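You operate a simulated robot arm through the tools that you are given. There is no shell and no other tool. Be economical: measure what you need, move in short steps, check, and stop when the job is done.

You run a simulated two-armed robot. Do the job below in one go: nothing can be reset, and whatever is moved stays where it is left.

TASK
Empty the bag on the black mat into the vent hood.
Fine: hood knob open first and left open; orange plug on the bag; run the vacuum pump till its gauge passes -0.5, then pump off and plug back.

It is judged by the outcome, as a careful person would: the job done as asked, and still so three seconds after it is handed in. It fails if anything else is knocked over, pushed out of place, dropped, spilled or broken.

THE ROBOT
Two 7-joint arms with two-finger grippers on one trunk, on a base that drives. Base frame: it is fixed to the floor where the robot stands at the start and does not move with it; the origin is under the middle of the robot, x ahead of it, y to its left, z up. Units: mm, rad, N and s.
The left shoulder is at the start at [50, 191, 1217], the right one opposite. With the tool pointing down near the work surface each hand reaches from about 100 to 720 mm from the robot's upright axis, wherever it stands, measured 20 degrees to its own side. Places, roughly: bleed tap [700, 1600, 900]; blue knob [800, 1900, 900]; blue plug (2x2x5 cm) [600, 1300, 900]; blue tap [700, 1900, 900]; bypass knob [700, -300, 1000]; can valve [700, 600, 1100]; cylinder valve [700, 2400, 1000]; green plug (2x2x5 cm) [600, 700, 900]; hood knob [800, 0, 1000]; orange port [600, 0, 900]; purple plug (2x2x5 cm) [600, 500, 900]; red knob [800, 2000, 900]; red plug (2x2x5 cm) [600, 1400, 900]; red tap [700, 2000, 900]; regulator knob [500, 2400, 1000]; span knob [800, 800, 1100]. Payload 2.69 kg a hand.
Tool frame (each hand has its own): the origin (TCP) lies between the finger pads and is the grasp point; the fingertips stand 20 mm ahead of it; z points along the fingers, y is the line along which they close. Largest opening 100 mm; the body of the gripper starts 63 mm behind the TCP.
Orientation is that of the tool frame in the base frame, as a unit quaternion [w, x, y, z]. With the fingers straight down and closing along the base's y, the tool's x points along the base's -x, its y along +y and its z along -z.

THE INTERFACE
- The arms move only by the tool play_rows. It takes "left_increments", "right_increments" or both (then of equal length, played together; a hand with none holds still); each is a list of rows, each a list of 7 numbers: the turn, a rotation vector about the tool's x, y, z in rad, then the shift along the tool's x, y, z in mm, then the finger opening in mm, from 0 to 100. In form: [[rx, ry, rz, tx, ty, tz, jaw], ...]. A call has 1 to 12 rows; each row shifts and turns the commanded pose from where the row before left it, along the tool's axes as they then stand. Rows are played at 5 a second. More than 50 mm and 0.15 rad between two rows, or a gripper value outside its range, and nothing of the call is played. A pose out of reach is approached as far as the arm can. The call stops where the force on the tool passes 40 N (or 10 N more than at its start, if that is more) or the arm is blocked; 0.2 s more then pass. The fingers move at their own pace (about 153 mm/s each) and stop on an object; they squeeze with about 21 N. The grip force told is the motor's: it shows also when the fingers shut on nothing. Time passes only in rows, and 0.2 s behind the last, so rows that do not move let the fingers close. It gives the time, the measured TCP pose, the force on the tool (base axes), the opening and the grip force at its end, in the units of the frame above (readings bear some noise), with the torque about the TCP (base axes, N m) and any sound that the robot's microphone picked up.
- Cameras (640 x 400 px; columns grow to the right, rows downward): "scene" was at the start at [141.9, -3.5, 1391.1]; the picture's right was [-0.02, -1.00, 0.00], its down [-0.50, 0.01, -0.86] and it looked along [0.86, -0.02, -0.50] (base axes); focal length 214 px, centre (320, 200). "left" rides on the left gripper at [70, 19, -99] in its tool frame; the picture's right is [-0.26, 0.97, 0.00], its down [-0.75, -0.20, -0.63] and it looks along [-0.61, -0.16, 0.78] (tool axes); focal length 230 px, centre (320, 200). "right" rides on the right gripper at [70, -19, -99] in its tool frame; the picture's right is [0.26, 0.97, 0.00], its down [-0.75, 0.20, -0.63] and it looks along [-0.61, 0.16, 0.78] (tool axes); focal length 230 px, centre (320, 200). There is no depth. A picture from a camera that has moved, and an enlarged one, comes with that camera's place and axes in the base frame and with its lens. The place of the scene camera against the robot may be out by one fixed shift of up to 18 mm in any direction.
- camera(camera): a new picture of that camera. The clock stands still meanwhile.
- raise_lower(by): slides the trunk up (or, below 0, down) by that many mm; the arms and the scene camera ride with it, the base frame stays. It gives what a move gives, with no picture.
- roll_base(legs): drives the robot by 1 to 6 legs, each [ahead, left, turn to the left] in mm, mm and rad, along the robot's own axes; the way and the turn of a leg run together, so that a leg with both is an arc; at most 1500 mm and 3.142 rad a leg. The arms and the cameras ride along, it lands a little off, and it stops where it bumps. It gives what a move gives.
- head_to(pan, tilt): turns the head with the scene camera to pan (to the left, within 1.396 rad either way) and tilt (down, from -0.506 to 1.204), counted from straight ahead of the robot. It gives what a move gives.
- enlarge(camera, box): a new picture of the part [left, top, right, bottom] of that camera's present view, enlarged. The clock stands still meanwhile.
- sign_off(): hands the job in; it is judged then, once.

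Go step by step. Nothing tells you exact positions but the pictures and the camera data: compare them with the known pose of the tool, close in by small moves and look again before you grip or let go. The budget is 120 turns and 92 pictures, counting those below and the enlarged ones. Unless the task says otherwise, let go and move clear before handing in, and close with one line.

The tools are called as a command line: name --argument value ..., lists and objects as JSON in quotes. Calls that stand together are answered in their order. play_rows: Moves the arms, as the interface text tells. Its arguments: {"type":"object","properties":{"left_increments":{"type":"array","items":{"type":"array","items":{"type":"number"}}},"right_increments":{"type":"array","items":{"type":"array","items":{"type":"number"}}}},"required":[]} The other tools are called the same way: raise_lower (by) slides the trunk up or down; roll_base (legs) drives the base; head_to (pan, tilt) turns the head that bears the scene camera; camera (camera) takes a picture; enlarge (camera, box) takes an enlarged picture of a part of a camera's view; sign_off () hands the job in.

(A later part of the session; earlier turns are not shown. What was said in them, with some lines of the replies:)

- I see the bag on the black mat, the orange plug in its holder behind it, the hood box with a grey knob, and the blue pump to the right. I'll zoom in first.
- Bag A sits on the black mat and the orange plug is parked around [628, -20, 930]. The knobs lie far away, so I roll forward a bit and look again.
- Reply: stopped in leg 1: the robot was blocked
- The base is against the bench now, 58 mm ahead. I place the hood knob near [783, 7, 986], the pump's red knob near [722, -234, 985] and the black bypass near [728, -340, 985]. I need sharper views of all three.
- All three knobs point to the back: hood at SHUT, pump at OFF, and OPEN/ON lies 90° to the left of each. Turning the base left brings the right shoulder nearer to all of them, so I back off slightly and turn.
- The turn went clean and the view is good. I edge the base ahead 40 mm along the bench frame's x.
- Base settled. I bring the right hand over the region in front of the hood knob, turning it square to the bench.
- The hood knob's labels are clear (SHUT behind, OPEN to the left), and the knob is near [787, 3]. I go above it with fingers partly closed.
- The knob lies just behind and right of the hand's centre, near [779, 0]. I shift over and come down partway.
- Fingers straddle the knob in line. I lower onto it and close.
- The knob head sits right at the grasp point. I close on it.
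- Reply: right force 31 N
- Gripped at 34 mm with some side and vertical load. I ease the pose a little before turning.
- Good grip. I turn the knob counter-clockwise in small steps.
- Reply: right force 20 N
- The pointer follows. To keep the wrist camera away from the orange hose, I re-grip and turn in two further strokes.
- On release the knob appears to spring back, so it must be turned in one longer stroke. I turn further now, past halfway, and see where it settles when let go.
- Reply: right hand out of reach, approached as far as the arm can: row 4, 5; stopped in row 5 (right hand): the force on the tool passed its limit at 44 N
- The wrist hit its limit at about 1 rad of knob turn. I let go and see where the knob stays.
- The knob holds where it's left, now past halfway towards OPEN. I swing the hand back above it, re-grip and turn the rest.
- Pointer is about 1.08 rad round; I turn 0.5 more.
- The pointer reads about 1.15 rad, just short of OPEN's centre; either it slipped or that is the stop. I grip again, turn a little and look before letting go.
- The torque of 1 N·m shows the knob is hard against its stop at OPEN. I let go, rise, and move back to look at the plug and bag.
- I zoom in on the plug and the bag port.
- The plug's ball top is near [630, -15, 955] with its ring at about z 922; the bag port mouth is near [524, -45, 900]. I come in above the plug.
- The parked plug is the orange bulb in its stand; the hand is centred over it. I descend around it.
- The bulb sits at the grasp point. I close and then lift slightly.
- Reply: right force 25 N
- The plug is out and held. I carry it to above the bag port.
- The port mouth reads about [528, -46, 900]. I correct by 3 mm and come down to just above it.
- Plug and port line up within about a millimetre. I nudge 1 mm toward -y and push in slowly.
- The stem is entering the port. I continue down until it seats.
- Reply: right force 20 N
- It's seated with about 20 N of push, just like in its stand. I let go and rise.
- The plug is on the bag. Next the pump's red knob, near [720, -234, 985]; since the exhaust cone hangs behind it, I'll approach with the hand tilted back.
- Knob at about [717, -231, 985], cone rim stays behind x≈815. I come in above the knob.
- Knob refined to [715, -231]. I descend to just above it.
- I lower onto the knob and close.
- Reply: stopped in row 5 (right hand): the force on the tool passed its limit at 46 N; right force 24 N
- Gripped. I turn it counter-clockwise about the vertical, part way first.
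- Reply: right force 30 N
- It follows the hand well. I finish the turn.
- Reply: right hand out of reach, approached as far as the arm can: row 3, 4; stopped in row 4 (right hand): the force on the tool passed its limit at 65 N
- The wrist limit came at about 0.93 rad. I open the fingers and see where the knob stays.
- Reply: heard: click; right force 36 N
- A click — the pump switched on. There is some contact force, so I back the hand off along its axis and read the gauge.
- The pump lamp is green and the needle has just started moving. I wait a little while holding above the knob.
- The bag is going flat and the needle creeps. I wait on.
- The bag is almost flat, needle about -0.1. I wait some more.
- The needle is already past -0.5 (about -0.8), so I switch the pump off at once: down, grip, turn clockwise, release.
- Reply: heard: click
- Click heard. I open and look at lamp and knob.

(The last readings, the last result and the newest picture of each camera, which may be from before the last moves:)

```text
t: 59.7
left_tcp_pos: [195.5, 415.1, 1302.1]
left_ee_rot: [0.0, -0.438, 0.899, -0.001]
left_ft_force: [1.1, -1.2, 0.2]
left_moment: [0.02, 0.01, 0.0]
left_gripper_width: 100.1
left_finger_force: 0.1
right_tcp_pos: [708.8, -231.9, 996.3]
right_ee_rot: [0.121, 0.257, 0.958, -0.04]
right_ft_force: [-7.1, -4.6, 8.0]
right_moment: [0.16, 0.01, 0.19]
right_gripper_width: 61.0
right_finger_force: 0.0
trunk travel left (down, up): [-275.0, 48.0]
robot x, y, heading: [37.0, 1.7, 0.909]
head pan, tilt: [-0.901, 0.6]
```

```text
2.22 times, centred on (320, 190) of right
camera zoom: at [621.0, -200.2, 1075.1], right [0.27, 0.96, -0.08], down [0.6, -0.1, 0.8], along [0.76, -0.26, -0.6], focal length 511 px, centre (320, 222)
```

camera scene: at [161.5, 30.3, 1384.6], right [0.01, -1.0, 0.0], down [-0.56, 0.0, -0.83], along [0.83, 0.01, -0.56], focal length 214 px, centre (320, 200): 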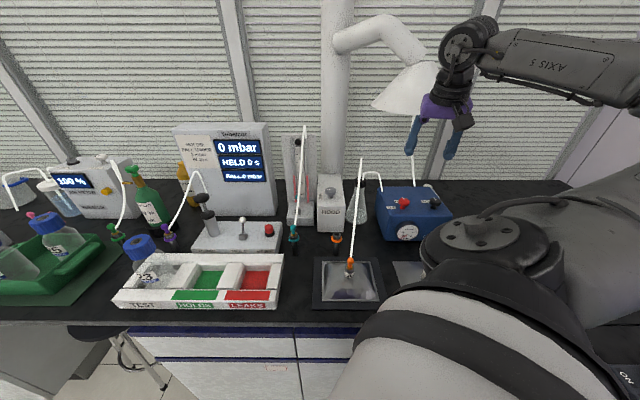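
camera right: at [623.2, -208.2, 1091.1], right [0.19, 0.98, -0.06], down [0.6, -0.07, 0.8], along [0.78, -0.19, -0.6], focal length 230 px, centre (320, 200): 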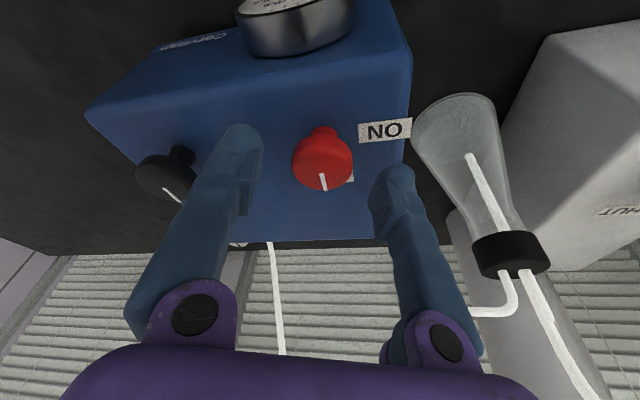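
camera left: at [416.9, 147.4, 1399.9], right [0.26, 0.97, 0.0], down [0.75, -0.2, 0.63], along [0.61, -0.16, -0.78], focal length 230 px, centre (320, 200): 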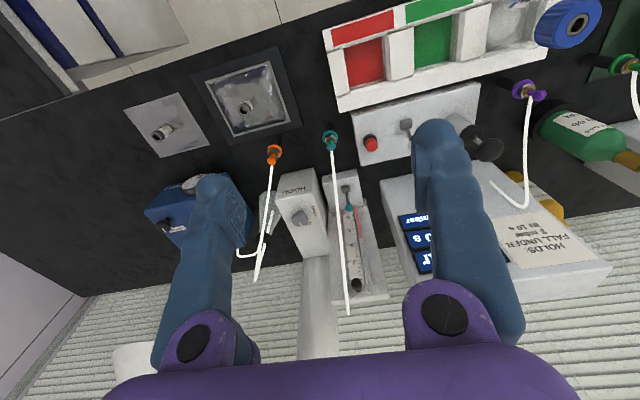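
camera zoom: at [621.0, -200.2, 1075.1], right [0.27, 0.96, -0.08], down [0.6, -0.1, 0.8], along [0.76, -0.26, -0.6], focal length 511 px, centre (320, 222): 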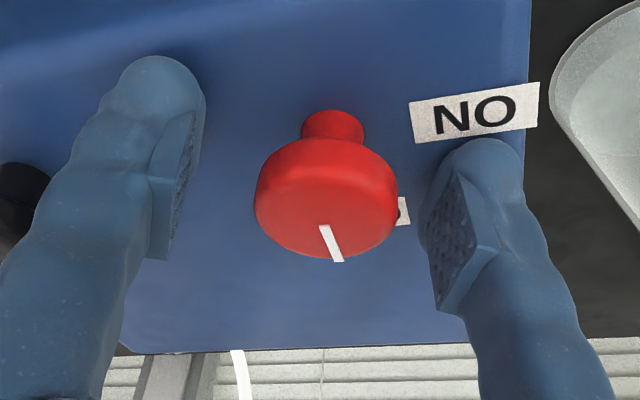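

Pump is off, lamp out and pointer at OFF. I retreat straight up, then square the hand again.

play_rows --right_increments '[[0, 0, 0, -5, 0, -19.4, 58], [0, 0, 0, -9.9, 0, -38.8, 58], [0, 0, 0, -9.9, 0, -38.8, 58], [0, 0, 0, -9.9, 0, -38.8, 58], [0, 0, 0, -9.9, 0, -38.8, 58], [0, 0, 0, -5, 0, -19.4, 58], [-0.0325, 0, -0.127, 0, 0, 0, 58], [-0.0325, 0, -0.127, 0, 0, 0, 58], [-0.0325, 0, -0.127, 0, 0, 0, 58], [-0.0325, 0, -0.127, 0, 0, 0, 58], [0, 0.125, 0, 0, 0, 0, 58], [0, 0.125, 0, 0, 0, 0, 58]]'

enlarge --camera "scene" --box '[330, 160, 450, 300]'

```text
t: 62.3
left_tcp_pos: [197.7, 416.0, 1301.0]
left_ee_rot: [-0.001, -0.438, 0.899, -0.001]
left_ft_force: [-0.3, -0.2, 0.4]
left_moment: [0.0, -0.01, 0.01]
left_gripper_width: 99.8
left_finger_force: 0.0
right_tcp_pos: [712.3, -227.9, 1195.8]
right_ee_rot: [-0.001, 0.001, 1.0, -0.008]
right_ft_force: [-0.4, -0.2, -0.2]
right_moment: [0.0, 0.04, 0.02]
right_gripper_width: 57.9
right_finger_force: 0.1
trunk travel left (down, up): [-275.0, 48.0]
robot x, y, heading: [35.2, 1.7, 0.906]
head pan, tilt: [-0.901, 0.6]
```

```text
2.86 times, centred on (390, 230) of scene
camera zoom: at [162.5, 30.0, 1384.5], right [0.01, -1.0, 0.0], down [-0.57, 0.0, -0.82], along [0.82, 0.0, -0.57], focal length 613 px, centre (120, 114)
```

zoom: 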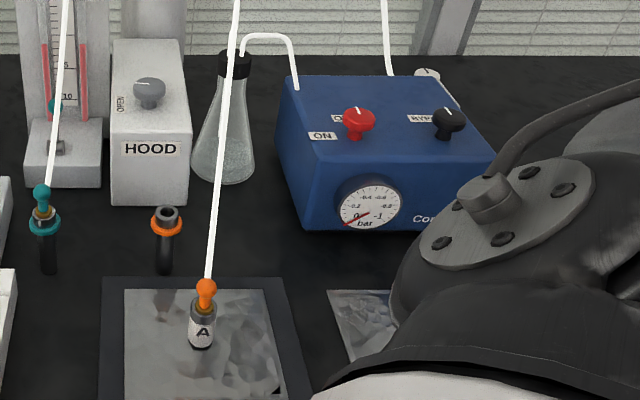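

Gauge is back near zero with the bag flat. Now I return above the plug.

play_rows --right_increments '[[0, 0, 0, 30.9, 30.5, 0, 50], [0, 0, 0, 30.9, 30.5, 0, 50], [0, 0, 0, 30.9, 30.5, 0, 50], [0, 0, 0, 30.9, 30.5, 0, 50], [0, 0, 0, 30.9, 30.5, 0, 50], [0, 0, 0, 30.9, 30.5, 0, 50], [0, 0, 0, 0, 0, 45, 50], [0, 0, 0, 0, 0, 45, 50], [0, 0, 0, 0, 0, 45, 50], [0, 0, 0, 0, 0, 45, 50], [0, 0, 0, 0, 0, 0, 50]]'

camera --camera "right"

enlarge --camera "scene" --box '[315, 220, 385, 300]'

```text
t: 64.7
left_tcp_pos: [197.5, 415.5, 1301.9]
left_ee_rot: [-0.001, -0.438, 0.899, -0.001]
left_ft_force: [0.3, 0.6, -0.4]
left_moment: [0.03, -0.04, 0.0]
left_gripper_width: 100.1
left_finger_force: 0.0
right_tcp_pos: [525.0, -46.5, 1011.4]
right_ee_rot: [-0.001, 0.001, 1.0, -0.008]
right_ft_force: [-0.6, 1.0, -1.0]
right_moment: [0.01, 0.01, 0.0]
right_gripper_width: 49.7
right_finger_force: 0.1
trunk travel left (down, up): [-275.0, 48.0]
robot x, y, heading: [37.9, -1.7, 0.902]
head pan, tilt: [-0.901, 0.6]
```

```text
23 pictures are left
camera right: at [457.1, -62.7, 1111.5], right [-0.26, 0.97, -0.01], down [0.75, 0.21, 0.63], along [0.61, 0.15, -0.78], focal length 230 px, centre (320, 200)
```

right: 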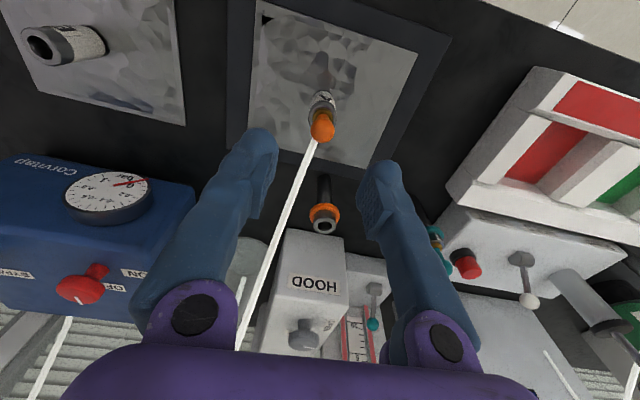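

```text
5.00 times, centred on (350, 260) of scene
camera zoom: at [161.6, 30.0, 1384.7], right [0.01, -1.0, 0.0], down [-0.56, 0.0, -0.83], along [0.83, 0.0, -0.56], focal length 1072 px, centre (170, -100)
```

zoom: 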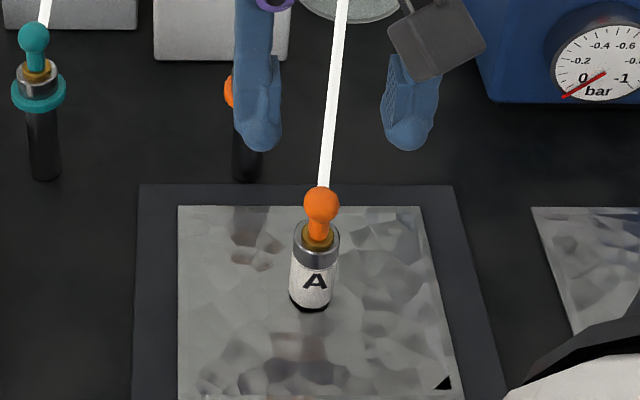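

The port stands as before. I descend and grip the plug.

play_rows --right_increments '[[0, 0, 0, -2, 1.2, 30, 50], [0, 0, 0, 0, 0, 30, 50], [0, 0, 0, 0, 0, 18, 50], [0, 0, 0, 0, 0, 0, 50]]'

enlarge --camera "right" --box '[200, 80, 440, 260]'

```text
t: 65.7
left_tcp_pos: [198.5, 415.8, 1301.2]
left_ee_rot: [0.0, -0.438, 0.899, 0.0]
left_ft_force: [0.0, -0.1, 0.2]
left_moment: [0.0, -0.01, 0.01]
left_gripper_width: 99.8
left_finger_force: 0.1
right_tcp_pos: [529.7, -46.8, 935.6]
right_ee_rot: [-0.001, 0.002, 1.0, -0.008]
right_ft_force: [0.1, 0.1, 0.2]
right_moment: [0.02, -0.01, 0.0]
right_gripper_width: 49.9
right_finger_force: 0.1
trunk travel left (down, up): [-275.0, 48.0]
robot x, y, heading: [38.1, -3.4, 0.902]
head pan, tilt: [-0.901, 0.6]
```

```text
2.22 times, centred on (320, 170) of right
camera zoom: at [461.2, -62.9, 1035.3], right [-0.26, 0.97, -0.01], down [0.75, 0.21, 0.62], along [0.61, 0.15, -0.78], focal length 511 px, centre (320, 267)
```

zoom: 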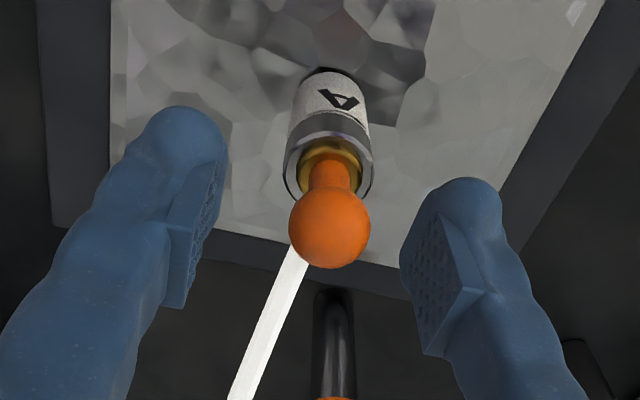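

Small correction: back 2.4 mm, left 1.2 mm, down 2.7 mm; then close and lift a little.

play_rows --right_increments '[[0, 0, 0, 2.4, 1.3, 2.7, 50], [0, 0, 0, 0, 0, 0, 5], [0, 0, 0, 0, 0, 0, 5], [0, 0, 0, 0, 0, 0, 5]]'

play_rows --right_increments '[[0, 0, 0, 0, 0, -3, 5], [0, 0, 0, 0, 0, -4, 5], [0, 0, 0, 0, 0, -5, 5]]'

enlarge --camera "scene" --box '[315, 220, 385, 300]'

```text
t: 66.7
left_tcp_pos: [198.3, 415.7, 1300.6]
left_ee_rot: [-0.001, -0.438, 0.899, -0.001]
left_ft_force: [0.2, -0.5, 0.0]
left_moment: [-0.02, 0.04, 0.03]
left_gripper_width: 100.0
left_finger_force: 0.0
right_tcp_pos: [528.1, -45.5, 933.6]
right_ee_rot: [-0.002, 0.001, 1.0, -0.008]
right_ft_force: [1.0, 1.1, -0.6]
right_moment: [0.0, -0.04, -0.04]
right_gripper_width: 9.4
right_finger_force: 21.3
trunk travel left (down, up): [-275.0, 48.0]
robot x, y, heading: [39.5, 0.7, 0.908]
head pan, tilt: [-0.901, 0.6]
```

```text
t: 67.5
left_tcp_pos: [199.0, 415.4, 1300.8]
left_ee_rot: [-0.001, -0.439, 0.898, 0.0]
left_ft_force: [0.0, 0.5, -0.2]
left_moment: [-0.01, 0.01, -0.02]
left_gripper_width: 99.8
left_finger_force: 0.1
right_tcp_pos: [526.3, -46.2, 944.6]
right_ee_rot: [0.0, 0.001, 1.0, -0.007]
right_ft_force: [-0.9, 0.3, 0.4]
right_moment: [-0.01, -0.01, -0.03]
right_gripper_width: 9.2
right_finger_force: 20.7
trunk travel left (down, up): [-275.0, 48.0]
robot x, y, heading: [35.8, -4.1, 0.906]
head pan, tilt: [-0.901, 0.6]
```

```text
5.00 times, centred on (350, 260) of scene
camera zoom: at [161.8, 30.0, 1384.6], right [0.01, -1.0, 0.0], down [-0.56, 0.0, -0.83], along [0.83, 0.0, -0.56], focal length 1072 px, centre (170, -100)
```

zoom: 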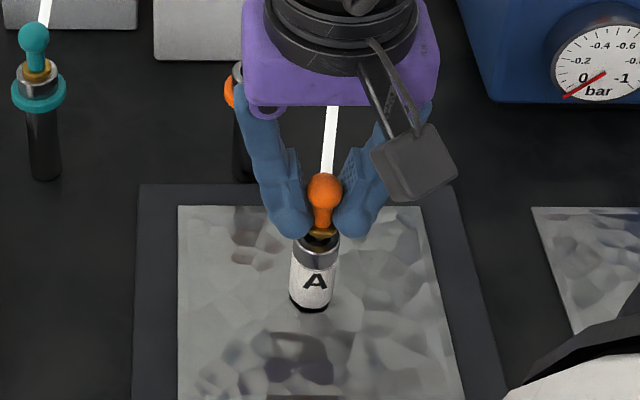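

The plug slides free and the bag stays put. I lift it and carry it back over its stand.

play_rows --right_increments '[[0, 0, 0, 0, 0, -20, 5], [0, 0, 0, 0, 0, -25, 5], [0, 0, 0, 0, 0, -25, 5], [-0.016, 0, 0, 0, 0, 0, 5], [0, 0, 0, -34, 10, 0, 5], [0, 0, 0, -34, 10, 0, 5], [0, 0, 0, -33, 10, 0, 5], [0, 0, 0, 0, 0, 18, 5], [0, 0, 0, 0, 0, 0, 5]]'

enlarge --camera "right" --box '[240, 60, 400, 220]'

enlarge --camera "scene" --box '[300, 180, 370, 260]'

```text
t: 69.5
left_tcp_pos: [198.5, 414.3, 1300.3]
left_ee_rot: [-0.001, -0.438, 0.899, -0.001]
left_ft_force: [0.7, -0.8, -0.3]
left_moment: [0.03, 0.01, -0.04]
left_gripper_width: 100.0
left_finger_force: 0.1
right_tcp_pos: [625.8, -15.6, 996.6]
right_ee_rot: [0.0, 0.0, 1.0, 0.001]
right_ft_force: [-0.1, 1.1, -0.8]
right_moment: [-0.01, 0.03, -0.02]
right_gripper_width: 9.1
right_finger_force: 20.7
trunk travel left (down, up): [-275.0, 48.0]
robot x, y, heading: [40.6, -3.6, 0.905]
head pan, tilt: [-0.901, 0.6]
```

```text
2.50 times, centred on (320, 140) of right
camera zoom: at [557.1, -33.6, 1095.5], right [-0.26, 0.97, 0.0], down [0.75, 0.2, 0.63], along [0.61, 0.16, -0.78], focal length 575 px, centre (320, 350)
```

zoom: 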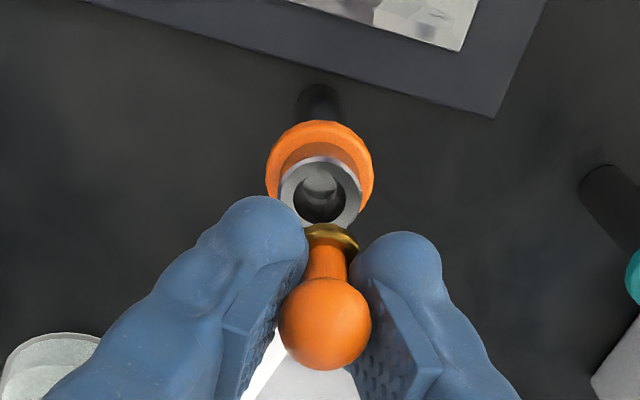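

```text
5.00 times, centred on (335, 220) of scene
camera zoom: at [162.1, 30.1, 1384.6], right [0.01, -1.0, 0.0], down [-0.57, 0.0, -0.82], along [0.82, 0.0, -0.57], focal length 1072 px, centre (245, 100)
```

zoom: 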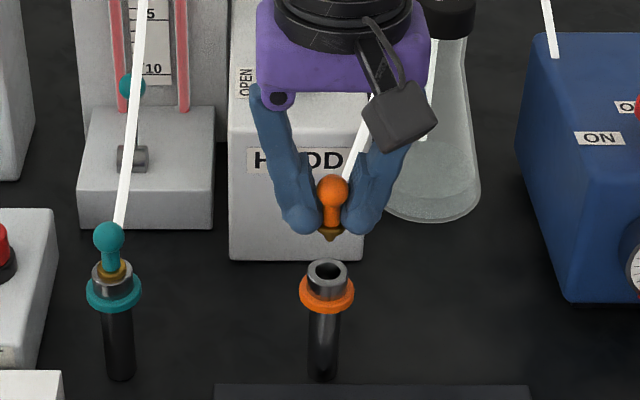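

Aligned laterally; I shift 2.5 mm forward and lower to just above the stand's mouth.

play_rows --right_increments '[[0, 0, 0, -2.5, 0, 10, 5], [0, 0, 0, 0, 0, 8, 5], [0, 0, 0, 0, 0, 0, 5]]'

enlarge --camera "right" --box '[240, 60, 400, 220]'

enlarge --camera "scene" --box '[310, 200, 360, 260]'

```text
t: 70.3
left_tcp_pos: [198.2, 416.7, 1300.5]
left_ee_rot: [0.0, -0.438, 0.899, 0.0]
left_ft_force: [-0.7, -0.1, 0.5]
left_moment: [-0.01, 0.02, 0.0]
left_gripper_width: 99.9
left_finger_force: 0.0
right_tcp_pos: [627.9, -15.1, 978.8]
right_ee_rot: [-0.002, 0.001, 1.0, 0.0]
right_ft_force: [0.1, -0.2, -0.3]
right_moment: [0.01, -0.02, 0.02]
right_gripper_width: 9.5
right_finger_force: 21.4
trunk travel left (down, up): [-275.0, 48.0]
robot x, y, heading: [36.0, 1.2, 0.909]
head pan, tilt: [-0.901, 0.6]
```

```text
2.50 times, centred on (320, 140) of right
camera zoom: at [559.6, -33.4, 1077.5], right [-0.26, 0.97, 0.0], down [0.75, 0.2, 0.63], along [0.61, 0.16, -0.78], focal length 575 px, centre (320, 350)
```

zoom: 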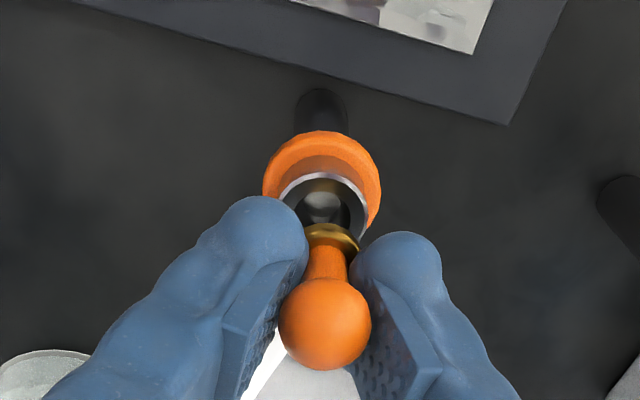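

```text
6.67 times, centred on (335, 230) of scene
camera zoom: at [161.9, 30.0, 1384.6], right [0.01, -1.0, 0.0], down [-0.56, 0.0, -0.83], along [0.83, 0.0, -0.56], focal length 1430 px, centre (220, 0)
```

zoom: 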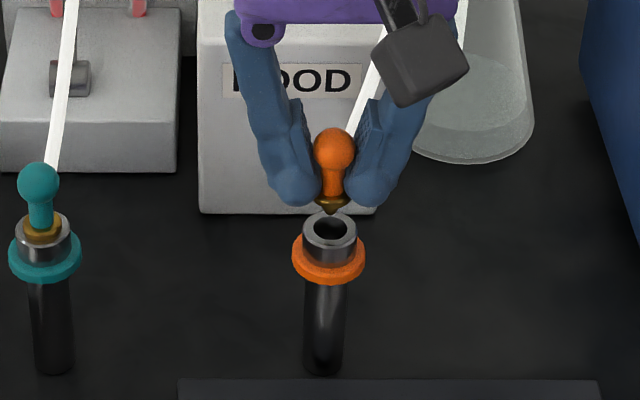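

This matches the view just before the bag insertion. I lower slowly into the stand.

play_rows --right_increments '[[0, 0, 0, 0, -0.6, 3, 5], [0, 0, 0, 0, 0, 3, 5], [0, 0, 0, 0, 0, 3, 5], [0, 0, 0, 0, 0, 3, 5], [0, 0, 0, 0, 0, 3, 5], [0, 0, 0, 0, 0, 2, 5], [0, 0, 0, 0, 0, 2, 5], [0, 0, 0, 0, 0, 2, 5], [0, 0, 0, 0, 0, 2, 5], [0, 0, 0, 0, 0, 0, 5]]'

enlarge --camera "scene" --box '[310, 200, 360, 260]'

```text
t: 72.5
left_tcp_pos: [197.6, 415.2, 1301.1]
left_ee_rot: [-0.001, -0.438, 0.899, 0.001]
left_ft_force: [-0.1, -0.5, 0.3]
left_moment: [0.02, 0.01, 0.0]
left_gripper_width: 100.4
left_finger_force: 0.1
right_tcp_pos: [629.3, -14.4, 958.5]
right_ee_rot: [0.002, 0.001, 1.0, 0.001]
right_ft_force: [3.7, -3.2, 18.9]
right_moment: [-0.04, 0.12, 0.01]
right_gripper_width: 9.4
right_finger_force: 20.6
trunk travel left (down, up): [-275.0, 48.0]
robot x, y, heading: [37.8, -2.3, 0.901]
head pan, tilt: [-0.901, 0.6]
```

```text
6.67 times, centred on (335, 230) of scene
camera zoom: at [160.3, 29.7, 1385.1], right [0.01, -1.0, 0.0], down [-0.56, 0.0, -0.83], along [0.83, 0.0, -0.56], focal length 1430 px, centre (220, 0)
```

zoom: 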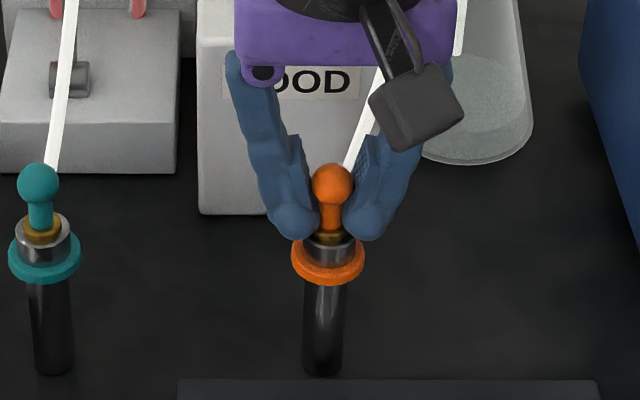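

The plug is seated at the same height as at the start. I let go and move clear.

play_rows --right_increments '[[0, 0, 0, 0, 0, -1, 5], [0, 0, 0, 0, 0, 0, 50], [0, 0, 0, 0, 0, 0, 50], [0, 0, 0, 0, 0, -25, 50], [0, 0, 0, 0, 0, -45, 50], [0, 0, 0, 0, 0, -45, 50], [0, 0, 0, 0, 0, -45, 50], [0, 0, 0, 0, 0, -45, 50], [0, 0, 0, 40, 0, -20, 50], [0, 0, 0, 45, 0, 0, 50], [0, 0, 0, 45, 0, 0, 50]]'

camera --camera "scene"

enlarge --camera "scene" --box '[300, 170, 450, 310]'

camera --camera "right"

```text
t: 74.9
left_tcp_pos: [196.8, 415.8, 1300.9]
left_ee_rot: [0.0, -0.438, 0.899, -0.001]
left_ft_force: [-0.2, -0.6, 0.1]
left_moment: [-0.01, -0.01, -0.04]
left_gripper_width: 100.1
left_finger_force: 0.0
right_tcp_pos: [498.2, -14.4, 1180.4]
right_ee_rot: [-0.001, 0.0, 1.0, 0.0]
right_ft_force: [0.4, 0.1, -0.3]
right_moment: [-0.01, -0.01, 0.01]
right_gripper_width: 50.0
right_finger_force: 0.1
trunk travel left (down, up): [-275.0, 48.0]
robot x, y, heading: [31.0, -2.9, 0.907]
head pan, tilt: [-0.901, 0.6]
```

```text
14 pictures are left
camera scene: at [160.8, 30.2, 1384.8], right [0.01, -1.0, 0.0], down [-0.56, 0.0, -0.83], along [0.83, 0.0, -0.56], focal length 214 px, centre (320, 200)
```

scene: 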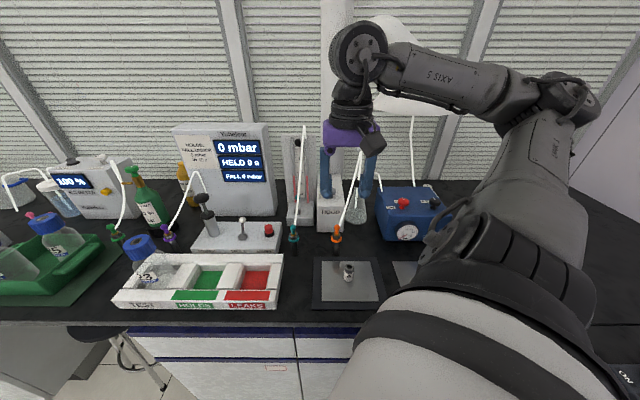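

```text
2.86 times, centred on (375, 240) of scene
camera zoom: at [160.8, 30.2, 1384.8], right [0.01, -1.0, 0.0], down [-0.56, 0.0, -0.83], along [0.83, 0.0, -0.56], focal length 613 px, centre (163, 86)
```

zoom: 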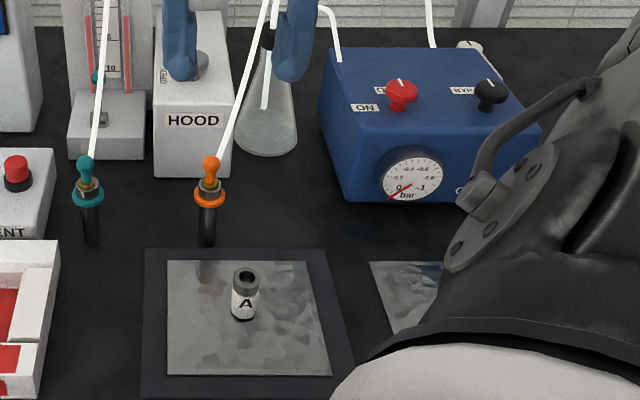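

```text
12 pictures are left
camera right: at [429.3, -33.0, 1279.7], right [-0.26, 0.97, 0.0], down [0.75, 0.2, 0.63], along [0.61, 0.16, -0.78], focal length 230 px, centre (320, 200)
```

right: 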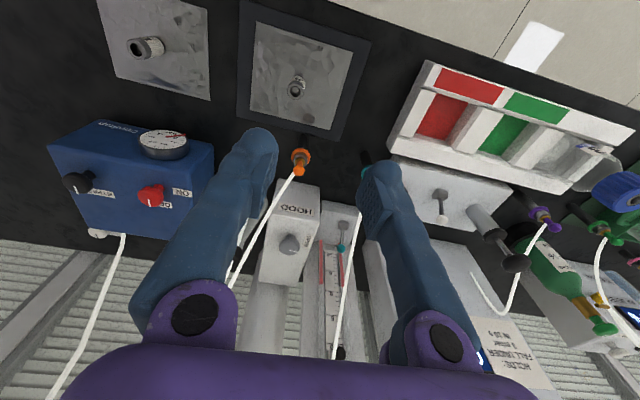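

Everything is in place and the bag is flat. One last check of the hood pointer and the red knob.

enlarge --camera "right" --box '[250, 170, 350, 280]'

enlarge --camera "right" --box '[50, 110, 220, 250]'

```text
3.64 times, centred on (300, 225) of right
camera zoom: at [429.3, -33.0, 1279.7], right [-0.26, 0.97, 0.0], down [0.75, 0.2, 0.63], along [0.61, 0.16, -0.78], focal length 837 px, centre (393, 109)
```

zoom: 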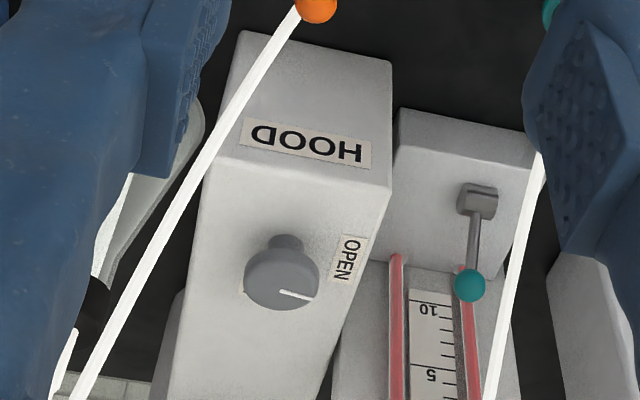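

```text
2.86 times, centred on (135, 180) of right
camera zoom: at [429.3, -33.0, 1279.7], right [-0.26, 0.97, 0.0], down [0.75, 0.2, 0.63], along [0.61, 0.16, -0.78], focal length 657 px, centre (849, 257)
```

zoom: 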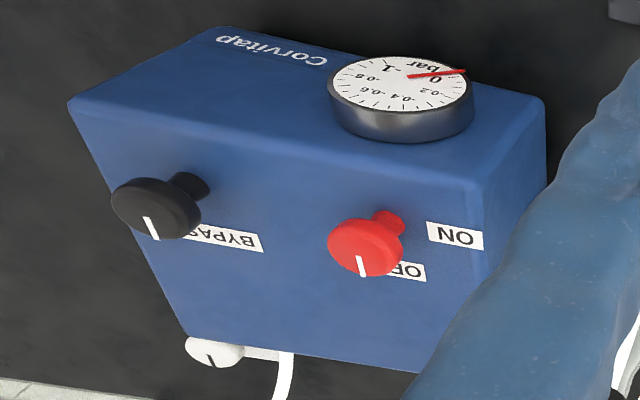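

The hood points to OPEN, the pump is OFF, the gauge is at 0, the plug is back in its stand and bag A is flat. Handing in.

sign_off

```text
The job is handed in.
```

The bag on the black mat is emptied into the vent hood: I opened the hood knob first and left it open, let the pump run past -0.5 bar (the gauge read about -0.8 when I switched it off), then put the orange plug back in its stand.
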